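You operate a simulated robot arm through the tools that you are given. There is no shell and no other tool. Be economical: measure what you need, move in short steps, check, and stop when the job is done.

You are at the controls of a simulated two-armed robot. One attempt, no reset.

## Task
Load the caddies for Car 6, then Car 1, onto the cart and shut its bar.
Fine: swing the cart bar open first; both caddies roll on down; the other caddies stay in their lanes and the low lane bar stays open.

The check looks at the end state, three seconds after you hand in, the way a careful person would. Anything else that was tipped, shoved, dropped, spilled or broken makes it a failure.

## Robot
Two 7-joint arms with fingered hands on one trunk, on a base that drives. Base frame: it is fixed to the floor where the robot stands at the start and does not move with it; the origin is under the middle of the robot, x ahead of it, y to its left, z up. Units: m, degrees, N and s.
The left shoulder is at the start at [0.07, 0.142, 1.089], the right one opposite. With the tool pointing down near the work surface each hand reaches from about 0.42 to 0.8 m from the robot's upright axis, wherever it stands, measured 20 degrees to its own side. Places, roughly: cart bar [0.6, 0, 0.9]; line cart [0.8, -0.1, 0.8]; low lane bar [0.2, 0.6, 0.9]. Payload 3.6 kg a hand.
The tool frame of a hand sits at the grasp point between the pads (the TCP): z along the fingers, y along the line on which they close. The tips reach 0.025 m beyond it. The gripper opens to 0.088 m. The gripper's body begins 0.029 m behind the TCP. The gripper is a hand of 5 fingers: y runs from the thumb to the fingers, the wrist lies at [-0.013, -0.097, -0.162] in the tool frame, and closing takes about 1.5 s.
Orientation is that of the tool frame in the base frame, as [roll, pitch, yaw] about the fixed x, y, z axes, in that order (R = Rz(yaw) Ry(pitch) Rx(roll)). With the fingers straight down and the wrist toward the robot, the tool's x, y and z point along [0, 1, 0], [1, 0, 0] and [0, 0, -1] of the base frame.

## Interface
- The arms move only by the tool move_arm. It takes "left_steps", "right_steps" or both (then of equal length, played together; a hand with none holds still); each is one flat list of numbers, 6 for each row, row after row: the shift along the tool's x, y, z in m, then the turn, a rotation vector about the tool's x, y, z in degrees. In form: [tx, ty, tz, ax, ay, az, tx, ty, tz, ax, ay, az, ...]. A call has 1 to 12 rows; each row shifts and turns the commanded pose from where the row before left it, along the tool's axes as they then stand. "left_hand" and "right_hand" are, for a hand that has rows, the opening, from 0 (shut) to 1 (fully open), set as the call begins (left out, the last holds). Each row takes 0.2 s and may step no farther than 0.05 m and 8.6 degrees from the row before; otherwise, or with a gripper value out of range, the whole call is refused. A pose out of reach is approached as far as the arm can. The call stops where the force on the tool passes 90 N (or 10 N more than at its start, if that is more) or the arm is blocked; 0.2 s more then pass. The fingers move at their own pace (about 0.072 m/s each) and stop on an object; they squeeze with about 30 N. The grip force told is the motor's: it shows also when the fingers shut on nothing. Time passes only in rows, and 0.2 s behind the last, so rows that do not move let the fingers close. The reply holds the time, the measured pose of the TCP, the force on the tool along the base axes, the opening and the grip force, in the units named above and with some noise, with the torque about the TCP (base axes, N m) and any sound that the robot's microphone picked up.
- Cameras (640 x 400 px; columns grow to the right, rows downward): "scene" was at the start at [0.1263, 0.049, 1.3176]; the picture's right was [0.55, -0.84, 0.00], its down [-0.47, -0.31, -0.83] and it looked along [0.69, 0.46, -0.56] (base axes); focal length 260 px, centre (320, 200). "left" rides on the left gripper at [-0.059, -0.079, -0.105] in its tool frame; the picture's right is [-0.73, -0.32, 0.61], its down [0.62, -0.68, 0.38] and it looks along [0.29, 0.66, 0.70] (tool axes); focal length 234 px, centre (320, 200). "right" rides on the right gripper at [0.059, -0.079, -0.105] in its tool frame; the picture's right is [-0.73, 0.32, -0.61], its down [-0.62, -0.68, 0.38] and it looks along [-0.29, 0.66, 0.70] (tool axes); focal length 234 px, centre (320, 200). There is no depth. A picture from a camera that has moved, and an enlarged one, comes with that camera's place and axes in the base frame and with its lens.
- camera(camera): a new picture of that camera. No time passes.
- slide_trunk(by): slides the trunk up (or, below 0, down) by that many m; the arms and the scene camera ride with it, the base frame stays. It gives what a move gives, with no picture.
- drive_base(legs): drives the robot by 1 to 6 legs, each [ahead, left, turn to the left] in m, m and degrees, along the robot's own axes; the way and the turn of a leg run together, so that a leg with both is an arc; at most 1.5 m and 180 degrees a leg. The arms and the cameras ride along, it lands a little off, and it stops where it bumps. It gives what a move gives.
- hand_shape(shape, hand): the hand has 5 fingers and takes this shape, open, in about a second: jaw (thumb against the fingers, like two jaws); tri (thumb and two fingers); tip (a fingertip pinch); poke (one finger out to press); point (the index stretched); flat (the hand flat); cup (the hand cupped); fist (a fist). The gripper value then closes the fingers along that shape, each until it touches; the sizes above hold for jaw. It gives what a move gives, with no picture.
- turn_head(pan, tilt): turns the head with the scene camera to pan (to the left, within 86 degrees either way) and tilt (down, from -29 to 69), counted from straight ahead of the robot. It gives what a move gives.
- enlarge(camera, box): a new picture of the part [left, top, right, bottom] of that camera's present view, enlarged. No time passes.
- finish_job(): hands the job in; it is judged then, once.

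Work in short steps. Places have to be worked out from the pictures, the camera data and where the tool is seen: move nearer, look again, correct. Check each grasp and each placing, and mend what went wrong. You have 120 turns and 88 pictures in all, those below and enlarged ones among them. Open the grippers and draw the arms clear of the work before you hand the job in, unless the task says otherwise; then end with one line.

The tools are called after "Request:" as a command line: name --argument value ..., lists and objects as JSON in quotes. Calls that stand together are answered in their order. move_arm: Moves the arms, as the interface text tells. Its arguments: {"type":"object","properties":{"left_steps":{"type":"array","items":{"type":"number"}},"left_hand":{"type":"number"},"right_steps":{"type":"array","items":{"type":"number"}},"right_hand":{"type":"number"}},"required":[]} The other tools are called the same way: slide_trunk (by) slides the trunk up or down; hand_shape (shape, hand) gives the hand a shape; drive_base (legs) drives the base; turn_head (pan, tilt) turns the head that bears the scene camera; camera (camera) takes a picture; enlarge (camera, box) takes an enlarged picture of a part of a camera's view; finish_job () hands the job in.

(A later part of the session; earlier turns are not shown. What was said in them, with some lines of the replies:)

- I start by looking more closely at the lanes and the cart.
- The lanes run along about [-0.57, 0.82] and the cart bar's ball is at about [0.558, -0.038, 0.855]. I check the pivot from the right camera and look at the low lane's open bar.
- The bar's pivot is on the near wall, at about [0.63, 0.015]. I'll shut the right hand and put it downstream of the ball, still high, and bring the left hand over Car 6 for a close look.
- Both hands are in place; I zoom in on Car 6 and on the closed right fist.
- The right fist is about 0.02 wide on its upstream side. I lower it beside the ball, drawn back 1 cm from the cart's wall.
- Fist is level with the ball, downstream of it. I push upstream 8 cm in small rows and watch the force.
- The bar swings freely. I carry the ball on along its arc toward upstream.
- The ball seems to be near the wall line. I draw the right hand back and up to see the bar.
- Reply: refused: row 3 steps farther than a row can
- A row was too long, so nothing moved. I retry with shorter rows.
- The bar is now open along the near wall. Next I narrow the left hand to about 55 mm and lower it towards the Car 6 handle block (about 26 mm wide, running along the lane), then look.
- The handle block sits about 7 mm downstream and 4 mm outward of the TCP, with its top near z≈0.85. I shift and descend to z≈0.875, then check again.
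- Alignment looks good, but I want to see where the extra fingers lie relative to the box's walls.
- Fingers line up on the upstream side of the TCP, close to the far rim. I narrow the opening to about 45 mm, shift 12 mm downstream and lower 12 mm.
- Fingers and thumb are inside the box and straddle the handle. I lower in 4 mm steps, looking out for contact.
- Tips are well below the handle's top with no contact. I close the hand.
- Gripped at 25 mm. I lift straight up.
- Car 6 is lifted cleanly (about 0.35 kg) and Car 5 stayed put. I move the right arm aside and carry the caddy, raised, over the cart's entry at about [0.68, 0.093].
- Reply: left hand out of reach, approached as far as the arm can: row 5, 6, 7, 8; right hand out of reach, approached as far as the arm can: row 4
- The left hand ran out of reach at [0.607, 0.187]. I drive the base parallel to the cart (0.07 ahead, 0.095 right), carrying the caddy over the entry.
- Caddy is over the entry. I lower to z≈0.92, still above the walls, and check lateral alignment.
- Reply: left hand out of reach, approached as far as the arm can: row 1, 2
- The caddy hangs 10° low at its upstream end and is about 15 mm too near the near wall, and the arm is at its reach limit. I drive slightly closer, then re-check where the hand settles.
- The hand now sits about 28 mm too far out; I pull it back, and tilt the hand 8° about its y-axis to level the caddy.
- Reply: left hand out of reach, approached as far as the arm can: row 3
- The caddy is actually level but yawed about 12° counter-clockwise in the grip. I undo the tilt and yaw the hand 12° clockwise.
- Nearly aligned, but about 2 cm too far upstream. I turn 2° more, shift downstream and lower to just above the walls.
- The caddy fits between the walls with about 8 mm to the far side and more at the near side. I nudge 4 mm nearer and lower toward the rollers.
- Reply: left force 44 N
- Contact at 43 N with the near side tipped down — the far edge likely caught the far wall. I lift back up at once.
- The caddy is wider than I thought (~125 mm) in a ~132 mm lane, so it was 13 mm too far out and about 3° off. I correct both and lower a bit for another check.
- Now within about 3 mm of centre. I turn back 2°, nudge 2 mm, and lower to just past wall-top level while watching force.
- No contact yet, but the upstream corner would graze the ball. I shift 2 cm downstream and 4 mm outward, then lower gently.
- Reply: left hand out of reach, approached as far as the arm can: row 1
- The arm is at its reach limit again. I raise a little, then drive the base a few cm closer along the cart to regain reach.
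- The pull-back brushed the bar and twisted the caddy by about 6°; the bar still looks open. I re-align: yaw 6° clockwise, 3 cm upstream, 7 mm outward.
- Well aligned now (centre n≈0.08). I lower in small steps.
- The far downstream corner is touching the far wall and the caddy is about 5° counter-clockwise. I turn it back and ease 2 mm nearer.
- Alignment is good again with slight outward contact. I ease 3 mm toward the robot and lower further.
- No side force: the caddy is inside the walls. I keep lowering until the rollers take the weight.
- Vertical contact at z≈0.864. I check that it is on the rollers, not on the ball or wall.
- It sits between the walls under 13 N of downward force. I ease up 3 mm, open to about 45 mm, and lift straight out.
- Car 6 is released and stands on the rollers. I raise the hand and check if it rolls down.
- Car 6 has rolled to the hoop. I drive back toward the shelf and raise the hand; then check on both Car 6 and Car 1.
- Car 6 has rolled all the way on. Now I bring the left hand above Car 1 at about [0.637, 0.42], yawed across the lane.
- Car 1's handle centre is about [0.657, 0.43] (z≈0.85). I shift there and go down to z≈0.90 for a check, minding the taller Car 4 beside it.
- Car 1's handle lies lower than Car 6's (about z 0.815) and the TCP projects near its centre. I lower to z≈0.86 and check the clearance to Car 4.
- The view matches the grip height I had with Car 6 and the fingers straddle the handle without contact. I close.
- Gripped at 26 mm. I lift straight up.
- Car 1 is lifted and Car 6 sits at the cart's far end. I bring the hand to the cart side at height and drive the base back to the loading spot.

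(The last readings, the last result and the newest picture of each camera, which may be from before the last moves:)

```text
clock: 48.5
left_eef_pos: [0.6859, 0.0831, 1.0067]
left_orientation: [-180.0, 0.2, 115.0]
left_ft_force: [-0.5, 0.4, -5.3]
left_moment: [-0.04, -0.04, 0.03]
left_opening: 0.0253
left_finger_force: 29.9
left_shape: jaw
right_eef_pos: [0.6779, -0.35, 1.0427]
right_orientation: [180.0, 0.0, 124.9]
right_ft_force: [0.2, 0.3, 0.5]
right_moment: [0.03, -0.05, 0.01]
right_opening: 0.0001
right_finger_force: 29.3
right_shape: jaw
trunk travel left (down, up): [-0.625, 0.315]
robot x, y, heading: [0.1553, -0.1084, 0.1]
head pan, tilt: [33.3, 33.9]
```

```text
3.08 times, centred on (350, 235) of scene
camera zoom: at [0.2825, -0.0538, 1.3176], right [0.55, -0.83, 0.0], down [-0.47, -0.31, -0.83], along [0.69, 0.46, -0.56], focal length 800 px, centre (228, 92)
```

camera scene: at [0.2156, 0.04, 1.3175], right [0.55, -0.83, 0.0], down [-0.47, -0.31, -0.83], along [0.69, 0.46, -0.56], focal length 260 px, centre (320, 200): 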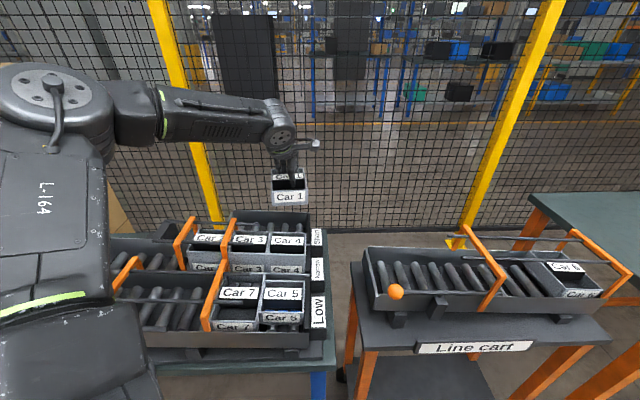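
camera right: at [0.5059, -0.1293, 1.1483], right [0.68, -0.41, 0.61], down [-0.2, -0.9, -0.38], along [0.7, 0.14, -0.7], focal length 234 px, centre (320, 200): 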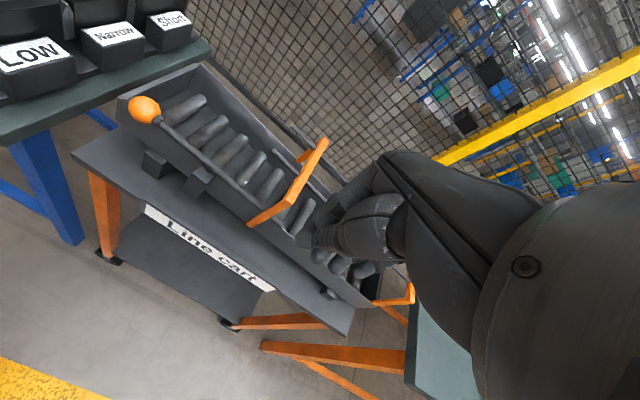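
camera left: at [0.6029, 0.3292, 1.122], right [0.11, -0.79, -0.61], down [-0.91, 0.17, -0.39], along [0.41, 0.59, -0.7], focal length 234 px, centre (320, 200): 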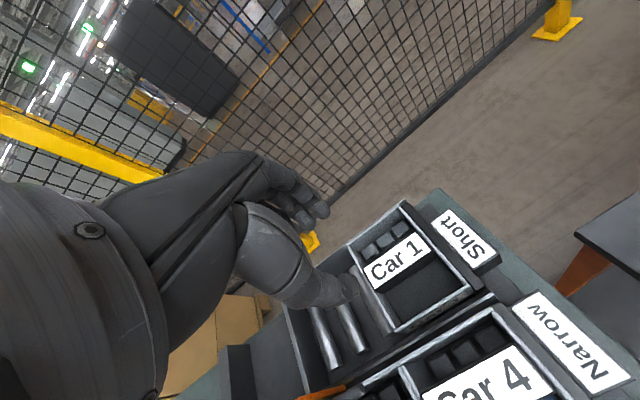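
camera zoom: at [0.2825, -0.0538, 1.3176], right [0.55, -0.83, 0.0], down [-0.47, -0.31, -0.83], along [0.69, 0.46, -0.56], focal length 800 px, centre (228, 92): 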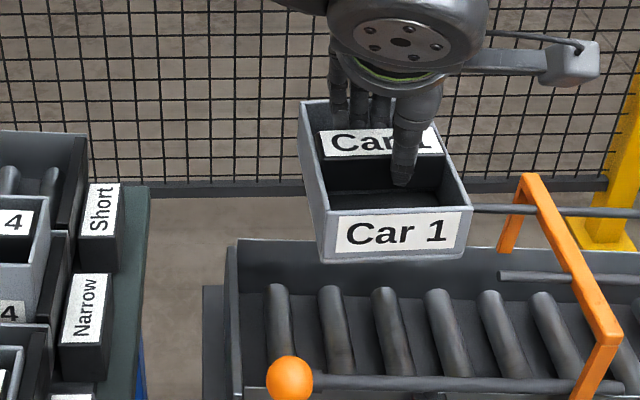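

Car 1 is held nearly square and well placed. I turn it 5° clockwise, move 3 mm outward and lower to z≈0.895.

Request:
move_arm --left_steps '[0, 0, 0, 0, 0, 5, 0, 0.003, 0.037, 0, 0, 0, 0, 0, 0.037, 0, 0, 0, 0, 0, 0.037, 0, 0, 0, 0, 0, 0, 0, 0, 0]'

Request:
enlarge --camera "scene" --box '[280, 190, 420, 300]'

```text
clock: 49.7
left_eef_pos: [0.6884, 0.0867, 0.898]
left_orientation: [180.0, 0.2, 110.0]
left_ft_force: [0.0, 0.1, 0.4]
left_moment: [0.16, -0.21, -0.05]
left_opening: 0.0253
left_finger_force: 30.0
left_shape: jaw
right_eef_pos: [0.6765, -0.3509, 1.0417]
right_orientation: [179.9, -0.2, 124.9]
right_ft_force: [-1.0, -0.3, -0.4]
right_moment: [-0.02, 0.02, 0.01]
right_opening: 0.0
right_finger_force: 29.8
right_shape: jaw
trunk travel left (down, up): [-0.625, 0.315]
robot x, y, heading: [0.1565, -0.1035, 0.1]
head pan, tilt: [33.3, 33.9]
```

```text
3.64 times, centred on (350, 245) of scene
camera zoom: at [0.2819, -0.0545, 1.3177], right [0.55, -0.83, 0.0], down [-0.46, -0.31, -0.83], along [0.69, 0.46, -0.56], focal length 946 px, centre (211, 36)
```

zoom: 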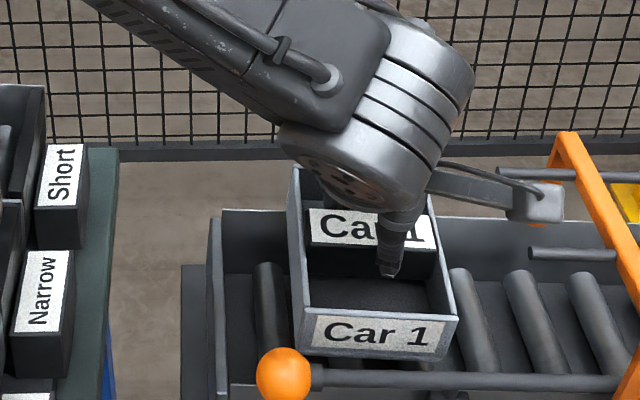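

It already touches the far wall lightly. I raise 1 cm, move 6 mm toward the robot, turn back 2°, and lower again.

Request:
move_arm --left_steps '[0, 0, -0.012, 0, 0, 0, 0, -0.006, 0, 0, 0, -2, 0, 0, 0.006, 0, 0, 0, 0, 0, 0.006, 0, 0, 0, 0, 0, 0, 0, 0, 0]'

Request:
enlarge --camera "scene" --box '[280, 190, 420, 300]'

```text
clock: 50.9
left_eef_pos: [0.6846, 0.0826, 0.8965]
left_orientation: [-180.0, 0.1, 112.0]
left_ft_force: [-0.2, 0.1, -3.9]
left_moment: [-0.05, 0.01, 0.0]
left_opening: 0.0253
left_finger_force: 30.1
left_shape: jaw
right_eef_pos: [0.676, -0.35, 1.0426]
right_orientation: [179.9, -0.1, 124.8]
right_ft_force: [-0.6, -0.1, -0.5]
right_moment: [-0.02, -0.02, -0.01]
right_opening: 0.0
right_finger_force: 30.4
right_shape: jaw
trunk travel left (down, up): [-0.625, 0.315]
robot x, y, heading: [0.156, -0.1023, 0.1]
head pan, tilt: [33.3, 33.9]
```

```text
3.64 times, centred on (350, 245) of scene
camera zoom: at [0.2827, -0.0541, 1.3175], right [0.55, -0.83, 0.0], down [-0.47, -0.31, -0.83], along [0.69, 0.46, -0.56], focal length 946 px, centre (211, 36)
```

zoom: 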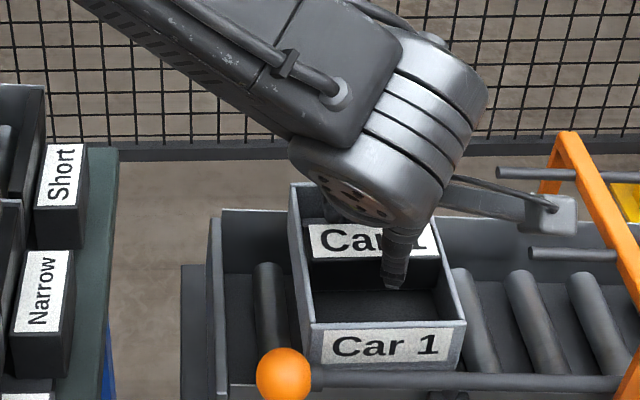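

Free now and close to the position that worked for Car 6. I turn 1.5° clockwise and lower in small steps.

Request:
move_arm --left_steps '[0, 0, 0, 0, 0, 1.5, 0, 0, 0.006, 0, 0, 0, 0, 0, 0.006, 0, 0, 0, 0, 0, 0, 0, 0, 0]'

```text
clock: 51.9
left_eef_pos: [0.6836, 0.0817, 0.8846]
left_orientation: [180.0, 0.2, 110.5]
left_ft_force: [0.1, 0.6, -3.6]
left_moment: [-0.02, -0.02, 0.02]
left_opening: 0.0254
left_finger_force: 30.7
left_shape: jaw
right_eef_pos: [0.6762, -0.3506, 1.0423]
right_orientation: [179.8, 0.0, 124.8]
right_ft_force: [-0.9, 0.0, -0.4]
right_moment: [-0.02, -0.01, 0.01]
right_opening: 0.0
right_finger_force: 29.9
right_shape: jaw
trunk travel left (down, up): [-0.625, 0.315]
robot x, y, heading: [0.1525, -0.1063, 0.1]
head pan, tilt: [33.3, 33.9]
```

Still free. I continue lowering in 5 mm steps.

Request:
move_arm --left_steps '[0, 0, 0.005, 0, 0, 0, 0, 0, 0.004, 0, 0, 0, 0, 0, 0, 0, 0, 0]'

Request:
enlarge --camera "scene" --box '[280, 190, 420, 300]'

```text
clock: 52.7
left_eef_pos: [0.6841, 0.0822, 0.8743]
left_orientation: [180.0, 0.2, 110.4]
left_ft_force: [1.7, -0.1, 0.3]
left_moment: [0.01, 0.0, -0.04]
left_opening: 0.0251
left_finger_force: 30.0
left_shape: jaw
right_eef_pos: [0.6765, -0.3511, 1.0421]
right_orientation: [179.8, -0.1, 124.8]
right_ft_force: [-0.4, 0.0, 0.6]
right_moment: [-0.03, -0.01, -0.02]
right_opening: 0.0
right_finger_force: 29.9
right_shape: jaw
trunk travel left (down, up): [-0.625, 0.315]
robot x, y, heading: [0.1585, -0.1028, 0.2]
head pan, tilt: [33.3, 33.9]
```

```text
3.64 times, centred on (350, 245) of scene
camera zoom: at [0.2825, -0.0542, 1.3176], right [0.55, -0.83, 0.0], down [-0.47, -0.31, -0.83], along [0.69, 0.46, -0.56], focal length 946 px, centre (211, 36)
```

zoom: 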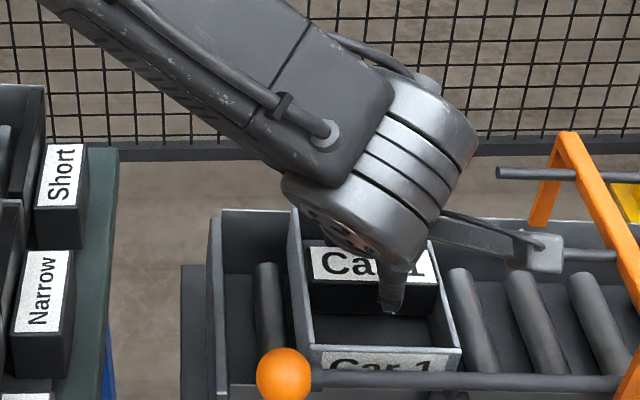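

The rollers have taken the weight and the caddy is square in the lane. I open to 45 mm and lift straight out.

Request:
move_arm --left_steps '[0, 0, 0.001, 0, 0, 0, 0, 0, 0, 0, 0, 0, 0, 0, -0.006, 0, 0, 0, 0, 0, -0.02, 0, 0, 0, 0, 0, -0.035, 0, 0, 0, 0, 0, -0.04, 0, 0, 0, 0, -0.02, -0.04, 0, 0, 0, 0, -0.02, -0.03, 0, 0, 0, 0, 0, 0, 0, 0, 0, 0, 0, 0, 0, 0, 0]' --left_hand 0.5

Request:
enlarge --camera "scene" --box '[280, 190, 580, 370]'

```text
clock: 54.9
left_eef_pos: [0.6476, 0.0674, 1.0481]
left_orientation: [179.9, 0.2, 110.4]
left_ft_force: [-0.2, 0.1, -0.6]
left_moment: [0.04, 0.0, -0.02]
left_opening: 0.0438
left_finger_force: 0.0
left_shape: jaw
right_eef_pos: [0.6768, -0.3508, 1.0419]
right_orientation: [179.8, -0.1, 124.8]
right_ft_force: [0.3, -1.2, 0.3]
right_moment: [0.03, -0.01, -0.02]
right_opening: 0.0001
right_finger_force: 29.8
right_shape: jaw
trunk travel left (down, up): [-0.625, 0.315]
robot x, y, heading: [0.1522, -0.1029, 0.1]
head pan, tilt: [33.3, 33.9]
```

```text
2.13 times, centred on (430, 280) of scene
camera zoom: at [0.2818, -0.0544, 1.3177], right [0.55, -0.83, 0.0], down [-0.46, -0.31, -0.83], along [0.69, 0.46, -0.56], focal length 555 px, centre (85, 29)
```

zoom: 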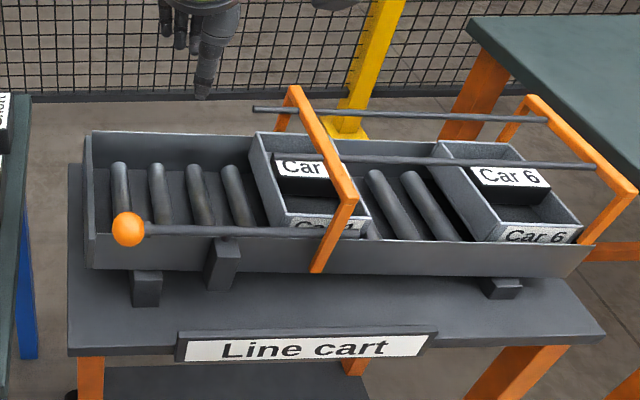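

Car 1 is rolling down behind Car 6. Next I'll shut the bar with the left fist: back the base off a little, close the fist and place it over the lane just inside the ball, still high.

Request:
drive_base --legs '[[-0.06, 0, 0]]'

Request:
move_arm --left_steps '[0.0136, 0.032, 0, 0, 0, 0, 0.0136, 0.032, 0, 0, 0, 0, 0, 0, 0, 0, 0, -6.3, 0, 0, 0, 0, 0, -6.3, 0, 0, 0.04, 0, 0, 0, 0, 0, 0.04, 0, 0, 0, 0, 0, 0, 0, 0, 0]' --left_hand 0

Request:
enlarge --camera "scene" --box '[300, 190, 640, 370]'

```text
clock: 55.9
left_eef_pos: [0.5852, 0.0668, 1.0469]
left_orientation: [-180.0, 0.2, 110.6]
left_ft_force: [-0.4, -0.3, -0.4]
left_moment: [-0.02, 0.0, 0.0]
left_opening: 0.0439
left_finger_force: 0.0
left_shape: jaw
right_eef_pos: [0.6149, -0.3506, 1.0435]
right_orientation: [179.9, -0.3, 124.8]
right_ft_force: [-0.6, -0.5, 0.1]
right_moment: [-0.02, -0.04, -0.01]
right_opening: 0.0002
right_finger_force: 29.8
right_shape: jaw
trunk travel left (down, up): [-0.625, 0.315]
robot x, y, heading: [0.0956, -0.1028, 0.3]
head pan, tilt: [33.3, 33.9]
```

```text
clock: 57.5
left_eef_pos: [0.6373, 0.1142, 0.9665]
left_orientation: [-179.9, 0.1, 123.2]
left_ft_force: [0.1, -0.3, 0.5]
left_moment: [-0.07, -0.03, 0.01]
left_opening: 0.0
left_finger_force: 30.0
left_shape: jaw
right_eef_pos: [0.6159, -0.3505, 1.0415]
right_orientation: [179.9, 0.0, 124.8]
right_ft_force: [0.6, -0.1, -0.8]
right_moment: [0.01, -0.03, -0.02]
right_opening: 0.0001
right_finger_force: 30.7
right_shape: jaw
trunk travel left (down, up): [-0.625, 0.315]
robot x, y, heading: [0.0985, -0.1038, 0.4]
head pan, tilt: [33.3, 33.9]
```

```text
1.88 times, centred on (470, 280) of scene
camera zoom: at [0.2206, -0.0545, 1.3177], right [0.55, -0.83, 0.0], down [-0.46, -0.31, -0.83], along [0.69, 0.46, -0.56], focal length 490 px, centre (38, 49)
```

zoom: 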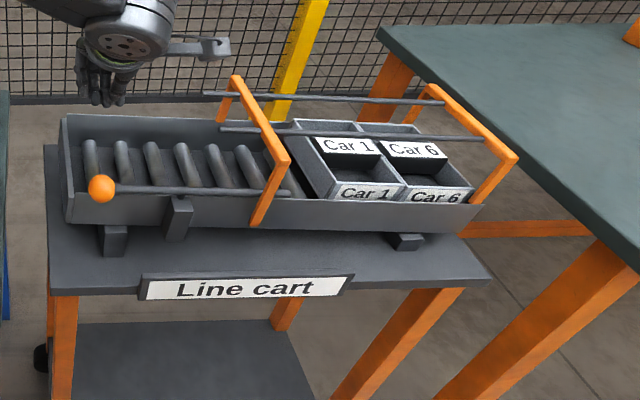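

Both caddies sit at the cart's far end, Car 6 first then Car 1. I lower the fist inside the ball.

Request:
move_arm --left_steps '[0, 0, 0.032, 0, 0, 0, 0, 0, 0.032, 0, 0, 0, 0, 0, 0.028, 0, 0, 0, 0, 0, 0, 0, 0, 0]'

Request:
enlarge --camera "scene" --box '[300, 190, 460, 310]'

```text
clock: 58.5
left_eef_pos: [0.6376, 0.1142, 0.8705]
left_orientation: [179.9, 0.2, 123.2]
left_ft_force: [-0.4, -0.5, -0.5]
left_moment: [-0.04, -0.03, -0.01]
left_opening: 0.0
left_finger_force: 30.0
left_shape: jaw
right_eef_pos: [0.6164, -0.3509, 1.0424]
right_orientation: [179.8, -0.1, 124.8]
right_ft_force: [-0.2, 0.3, 0.1]
right_moment: [0.02, 0.02, -0.02]
right_opening: 0.0
right_finger_force: 30.5
right_shape: jaw
trunk travel left (down, up): [-0.625, 0.315]
robot x, y, heading: [0.0948, -0.1049, 0.4]
head pan, tilt: [33.3, 33.9]
```

```text
3.33 times, centred on (380, 250) of scene
camera zoom: at [0.2209, -0.0546, 1.3177], right [0.55, -0.83, 0.0], down [-0.46, -0.31, -0.83], along [0.69, 0.46, -0.56], focal length 867 px, centre (120, 33)
```

zoom: 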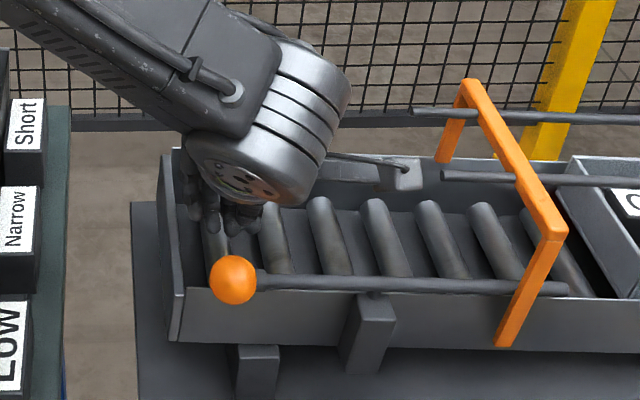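

The fist is just behind the ball. I draw it toward the robot, swinging the ball out along its arc, first to about 60°.

Request:
move_arm --left_steps '[0.008, -0.024, 0, 0, 0, 0, 0.002, -0.016, 0, 0, 0, 0, 0.001, -0.016, 0, 0, 0, 0, 0, -0.015, 0, 0, 0, 0, -0.009, -0.022, 0, 0, 0, 0, -0.009, -0.022, 0, 0, 0, 0, 0, 0, 0, 0, 0, 0]'

Request:
enlarge --camera "scene" --box '[300, 190, 460, 310]'

```text
clock: 60.1
left_eef_pos: [0.5437, 0.0494, 0.8745]
left_orientation: [-179.6, 0.4, 122.8]
left_ft_force: [8.5, 7.9, 19.2]
left_moment: [1.15, -1.02, -0.17]
left_opening: 0.0126
left_finger_force: 29.9
left_shape: jaw
left hand out of reach, approached as far as the arm can: row 6
right_eef_pos: [0.6135, -0.3492, 1.0442]
right_orientation: [179.9, 0.0, 124.9]
right_ft_force: [0.0, 0.0, 0.6]
right_moment: [0.02, -0.05, -0.03]
right_opening: 0.0001
right_finger_force: 29.9
right_shape: jaw
trunk travel left (down, up): [-0.625, 0.315]
robot x, y, heading: [0.0958, -0.1049, 0.2]
head pan, tilt: [33.3, 33.9]
```

```text
3.33 times, centred on (380, 250) of scene
camera zoom: at [0.2191, -0.053, 1.3177], right [0.55, -0.83, 0.0], down [-0.46, -0.31, -0.83], along [0.69, 0.46, -0.56], focal length 867 px, centre (120, 33)
```

zoom: 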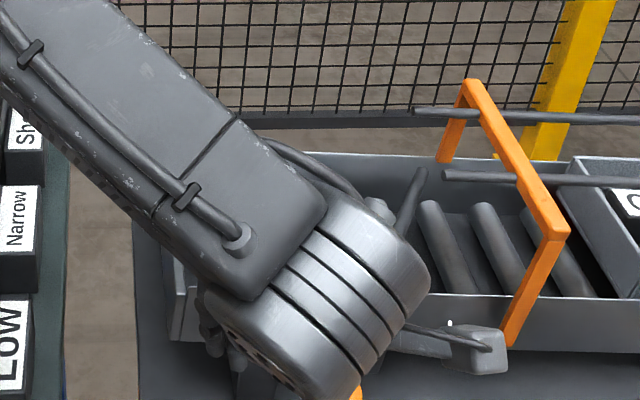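

The bar is about three quarters shut (around 24° left). I raise a touch to relieve the vertical force and push on, mainly downstream.

Request:
move_arm --left_steps '[0, 0, -0.005, 0, 0, 0, -0.012, -0.005, 0, 0, 0, 0, -0.012, -0.005, 0, 0, 0, 0, 0, 0, 0, 0, 0, 0]'

Request:
enlarge --camera "scene" --box '[300, 190, 480, 320]'

```text
clock: 61.1
left_eef_pos: [0.5498, 0.0485, 0.8816]
left_orientation: [-179.7, 0.3, 123.0]
left_ft_force: [-0.4, -0.4, 0.2]
left_moment: [-0.04, -0.01, 0.03]
left_opening: 0.0
left_finger_force: 30.2
left_shape: jaw
left hand out of reach, approached as far as the arm can: row 2, 3
right_eef_pos: [0.6164, -0.3499, 1.0436]
right_orientation: [179.9, 0.0, 124.8]
right_ft_force: [0.0, -0.5, -0.2]
right_moment: [0.03, 0.02, -0.01]
right_opening: 0.0
right_finger_force: 29.7
right_shape: jaw
trunk travel left (down, up): [-0.625, 0.315]
robot x, y, heading: [0.0963, -0.1013, 0.3]
head pan, tilt: [33.3, 33.9]
```

```text
3.08 times, centred on (390, 255) of scene
camera zoom: at [0.2216, -0.0537, 1.3175], right [0.55, -0.83, 0.0], down [-0.46, -0.31, -0.83], along [0.69, 0.46, -0.56], focal length 800 px, centre (105, 31)
```

zoom: 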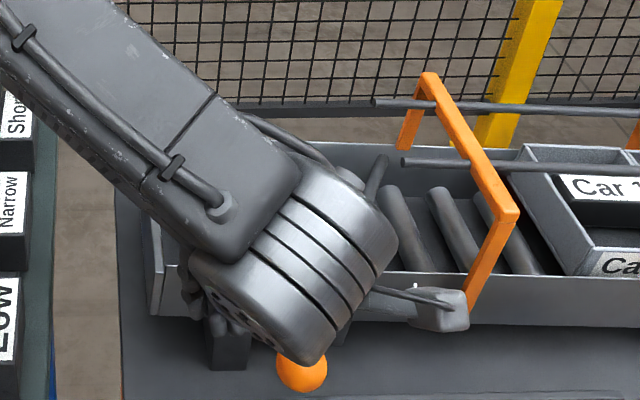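

The ball is still about 30° short and the arm is at its inner limit. I lower the fist back to ball height, then use the base to carry it downstream along the cart.

Request:
move_arm --left_steps '[0, 0, 0.012, 0, 0, 0, 0, 0, 0, 0, 0, 0]'

Request:
drive_base --legs '[[0.016, -0.036, 0]]'

Request:
enlarge --camera "scene" --box '[260, 190, 440, 320]'

```text
clock: 61.7
left_eef_pos: [0.5486, 0.0513, 0.8695]
left_orientation: [-179.7, 0.2, 123.2]
left_ft_force: [0.0, 0.5, 0.0]
left_moment: [0.0, 0.05, 0.0]
left_opening: 0.0
left_finger_force: 30.1
left_shape: jaw
right_eef_pos: [0.6159, -0.3494, 1.0427]
right_orientation: [179.8, -0.2, 124.8]
right_ft_force: [-0.2, -0.3, 0.1]
right_moment: [0.0, -0.03, -0.04]
right_opening: 0.0
right_finger_force: 30.0
right_shape: jaw
trunk travel left (down, up): [-0.625, 0.315]
robot x, y, heading: [0.0948, -0.1055, 0.1]
head pan, tilt: [33.3, 33.9]
```

```text
clock: 62.6
left_eef_pos: [0.5652, 0.0146, 0.8697]
left_orientation: [-179.8, 0.4, 123.1]
left_ft_force: [0.0, -0.3, 0.1]
left_moment: [0.03, 0.0, 0.02]
left_opening: 0.0
left_finger_force: 29.5
left_shape: jaw
right_eef_pos: [0.6313, -0.386, 1.0432]
right_orientation: [179.9, -0.1, 124.7]
right_ft_force: [-0.4, 1.6, 0.2]
right_moment: [-0.01, -0.02, -0.01]
right_opening: 0.0
right_finger_force: 29.5
right_shape: jaw
trunk travel left (down, up): [-0.625, 0.315]
robot x, y, heading: [0.1121, -0.1421, -0.1]
head pan, tilt: [33.3, 33.9]
```

```text
3.08 times, centred on (350, 255) of scene
camera zoom: at [0.2368, -0.0893, 1.3176], right [0.55, -0.83, 0.0], down [-0.46, -0.31, -0.83], along [0.69, 0.46, -0.56], focal length 800 px, centre (228, 31)
```

zoom: 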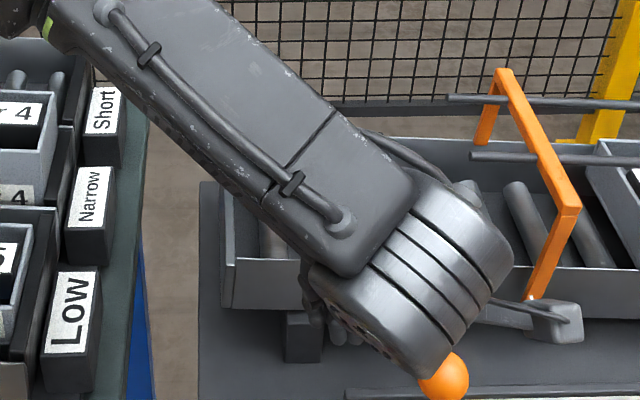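

The ball is now at about [0.560, -0.037], its original shut position. I back the fist off upstream and up, then verify.

Request:
move_arm --left_steps '[0.02, 0, 0, 0, 0, 0, 0.01, 0, -0.03, 0, 0, 0, 0, 0, -0.04, 0, 0, 0, 0.02, 0, -0.04, 0, 0, 0, 0.03, 0, -0.03, 0, 0, 0, 0.04, 0, -0.02, 0, 0, 0, 0.04, 0, 0, 0, 0, 0, 0, 0, 0, 0, 0, 0]'

Request:
camera --camera "scene"

```text
clock: 64.4
left_eef_pos: [0.4842, 0.1513, 1.029]
left_orientation: [-179.6, 0.2, 123.1]
left_ft_force: [0.4, 0.3, 0.1]
left_moment: [-0.02, 0.0, -0.01]
left_opening: 0.0002
left_finger_force: 30.5
left_shape: jaw
left hand out of reach, approached as far as the arm can: row 7
right_eef_pos: [0.6321, -0.3874, 1.042]
right_orientation: [180.0, -0.2, 124.7]
right_ft_force: [0.3, -0.6, -0.3]
right_moment: [0.02, 0.0, 0.03]
right_opening: 0.0002
right_finger_force: 30.0
right_shape: jaw
trunk travel left (down, up): [-0.625, 0.315]
robot x, y, heading: [0.1111, -0.1366, 0.2]
head pan, tilt: [33.3, 33.9]
```

```text
12 pictures are left
camera scene: at [0.2381, -0.0919, 1.3176], right [0.55, -0.83, 0.0], down [-0.47, -0.31, -0.83], along [0.69, 0.46, -0.56], focal length 260 px, centre (320, 200)
```

scene: 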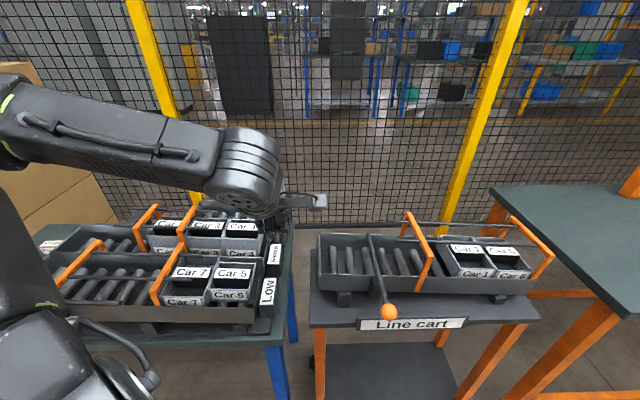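

Request:
enlarge --camera "scene" --box '[300, 190, 570, 350]'

Request:
enlarge --camera "scene" --box '[30, 190, 300, 350]'

```text
2.37 times, centred on (435, 270) of scene
camera zoom: at [0.2381, -0.0919, 1.3176], right [0.55, -0.83, 0.0], down [-0.47, -0.31, -0.83], along [0.69, 0.46, -0.56], focal length 617 px, centre (47, 34)
```

zoom: 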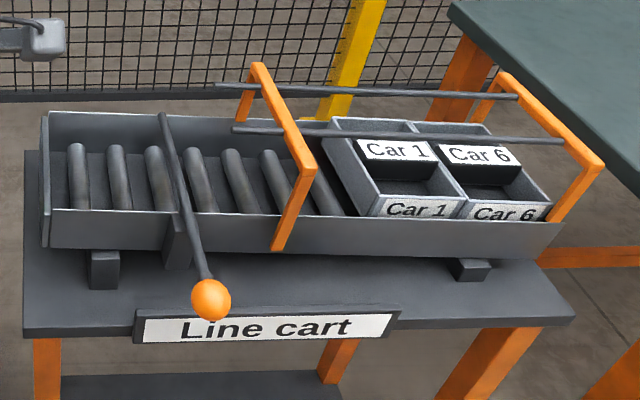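

```text
2.37 times, centred on (165, 270) of scene
camera zoom: at [0.2381, -0.0919, 1.3176], right [0.55, -0.83, 0.0], down [-0.47, -0.31, -0.83], along [0.69, 0.46, -0.56], focal length 617 px, centre (687, 34)
```

zoom: 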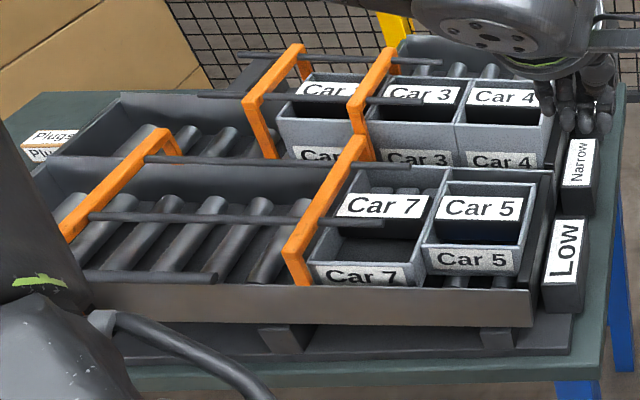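

The bar's ball and tip are back at their shut positions, both caddies are behind it, and the other caddies sit in their lanes with the low bar open. I open both hands and draw them up and back.

Request:
move_arm --left_steps '[0, 0, -0.04, 0, 0, 0, 0, -0.015, -0.03, 0, 0, 0, 0, 0, 0, 0, 0, 0, 0, 0, 0, 0, 0, 0, 0, 0, 0, 0, 0, 0]' --right_steps '[0, 0, -0.03, 0, 0, 0, 0, -0.015, -0.03, 0, 0, 0, 0, 0, 0, 0, 0, 0, 0, 0, 0, 0, 0, 0, 0, 0, 0, 0, 0, 0]' --left_hand 1 --right_hand 1

Request:
camera --camera "scene"

```text
clock: 65.6
left_eef_pos: [0.4677, 0.1455, 1.1045]
left_orientation: [-179.8, 0.4, 123.0]
left_ft_force: [0.1, 0.0, 0.6]
left_moment: [0.02, 0.0, -0.03]
left_opening: 0.0876
left_finger_force: 0.1
left_shape: jaw
right_eef_pos: [0.6188, -0.3941, 1.1003]
right_orientation: [179.9, -0.1, 124.6]
right_ft_force: [-0.6, -0.2, -0.3]
right_moment: [-0.04, 0.0, -0.04]
right_opening: 0.0879
right_finger_force: 0.2
right_shape: jaw
trunk travel left (down, up): [-0.625, 0.315]
robot x, y, heading: [0.1085, -0.1388, 0.2]
head pan, tilt: [33.3, 33.9]
```

```text
9 pictures are left
camera scene: at [0.2369, -0.0906, 1.3177], right [0.55, -0.83, 0.0], down [-0.46, -0.31, -0.83], along [0.69, 0.46, -0.56], focal length 260 px, centre (320, 200)
```

scene: 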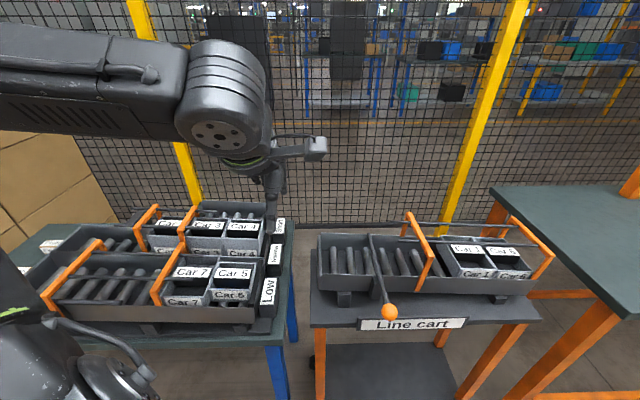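

Everything is at rest, the hands are open and clear of the work, and the bar is shut. I hand the job in.

Request:
finish_job

```text
The job is handed in.
```

Car 6 and then Car 1 are loaded at the far end of the cart with its bar shut; the other caddies are in their lanes and the low lane bar is open.
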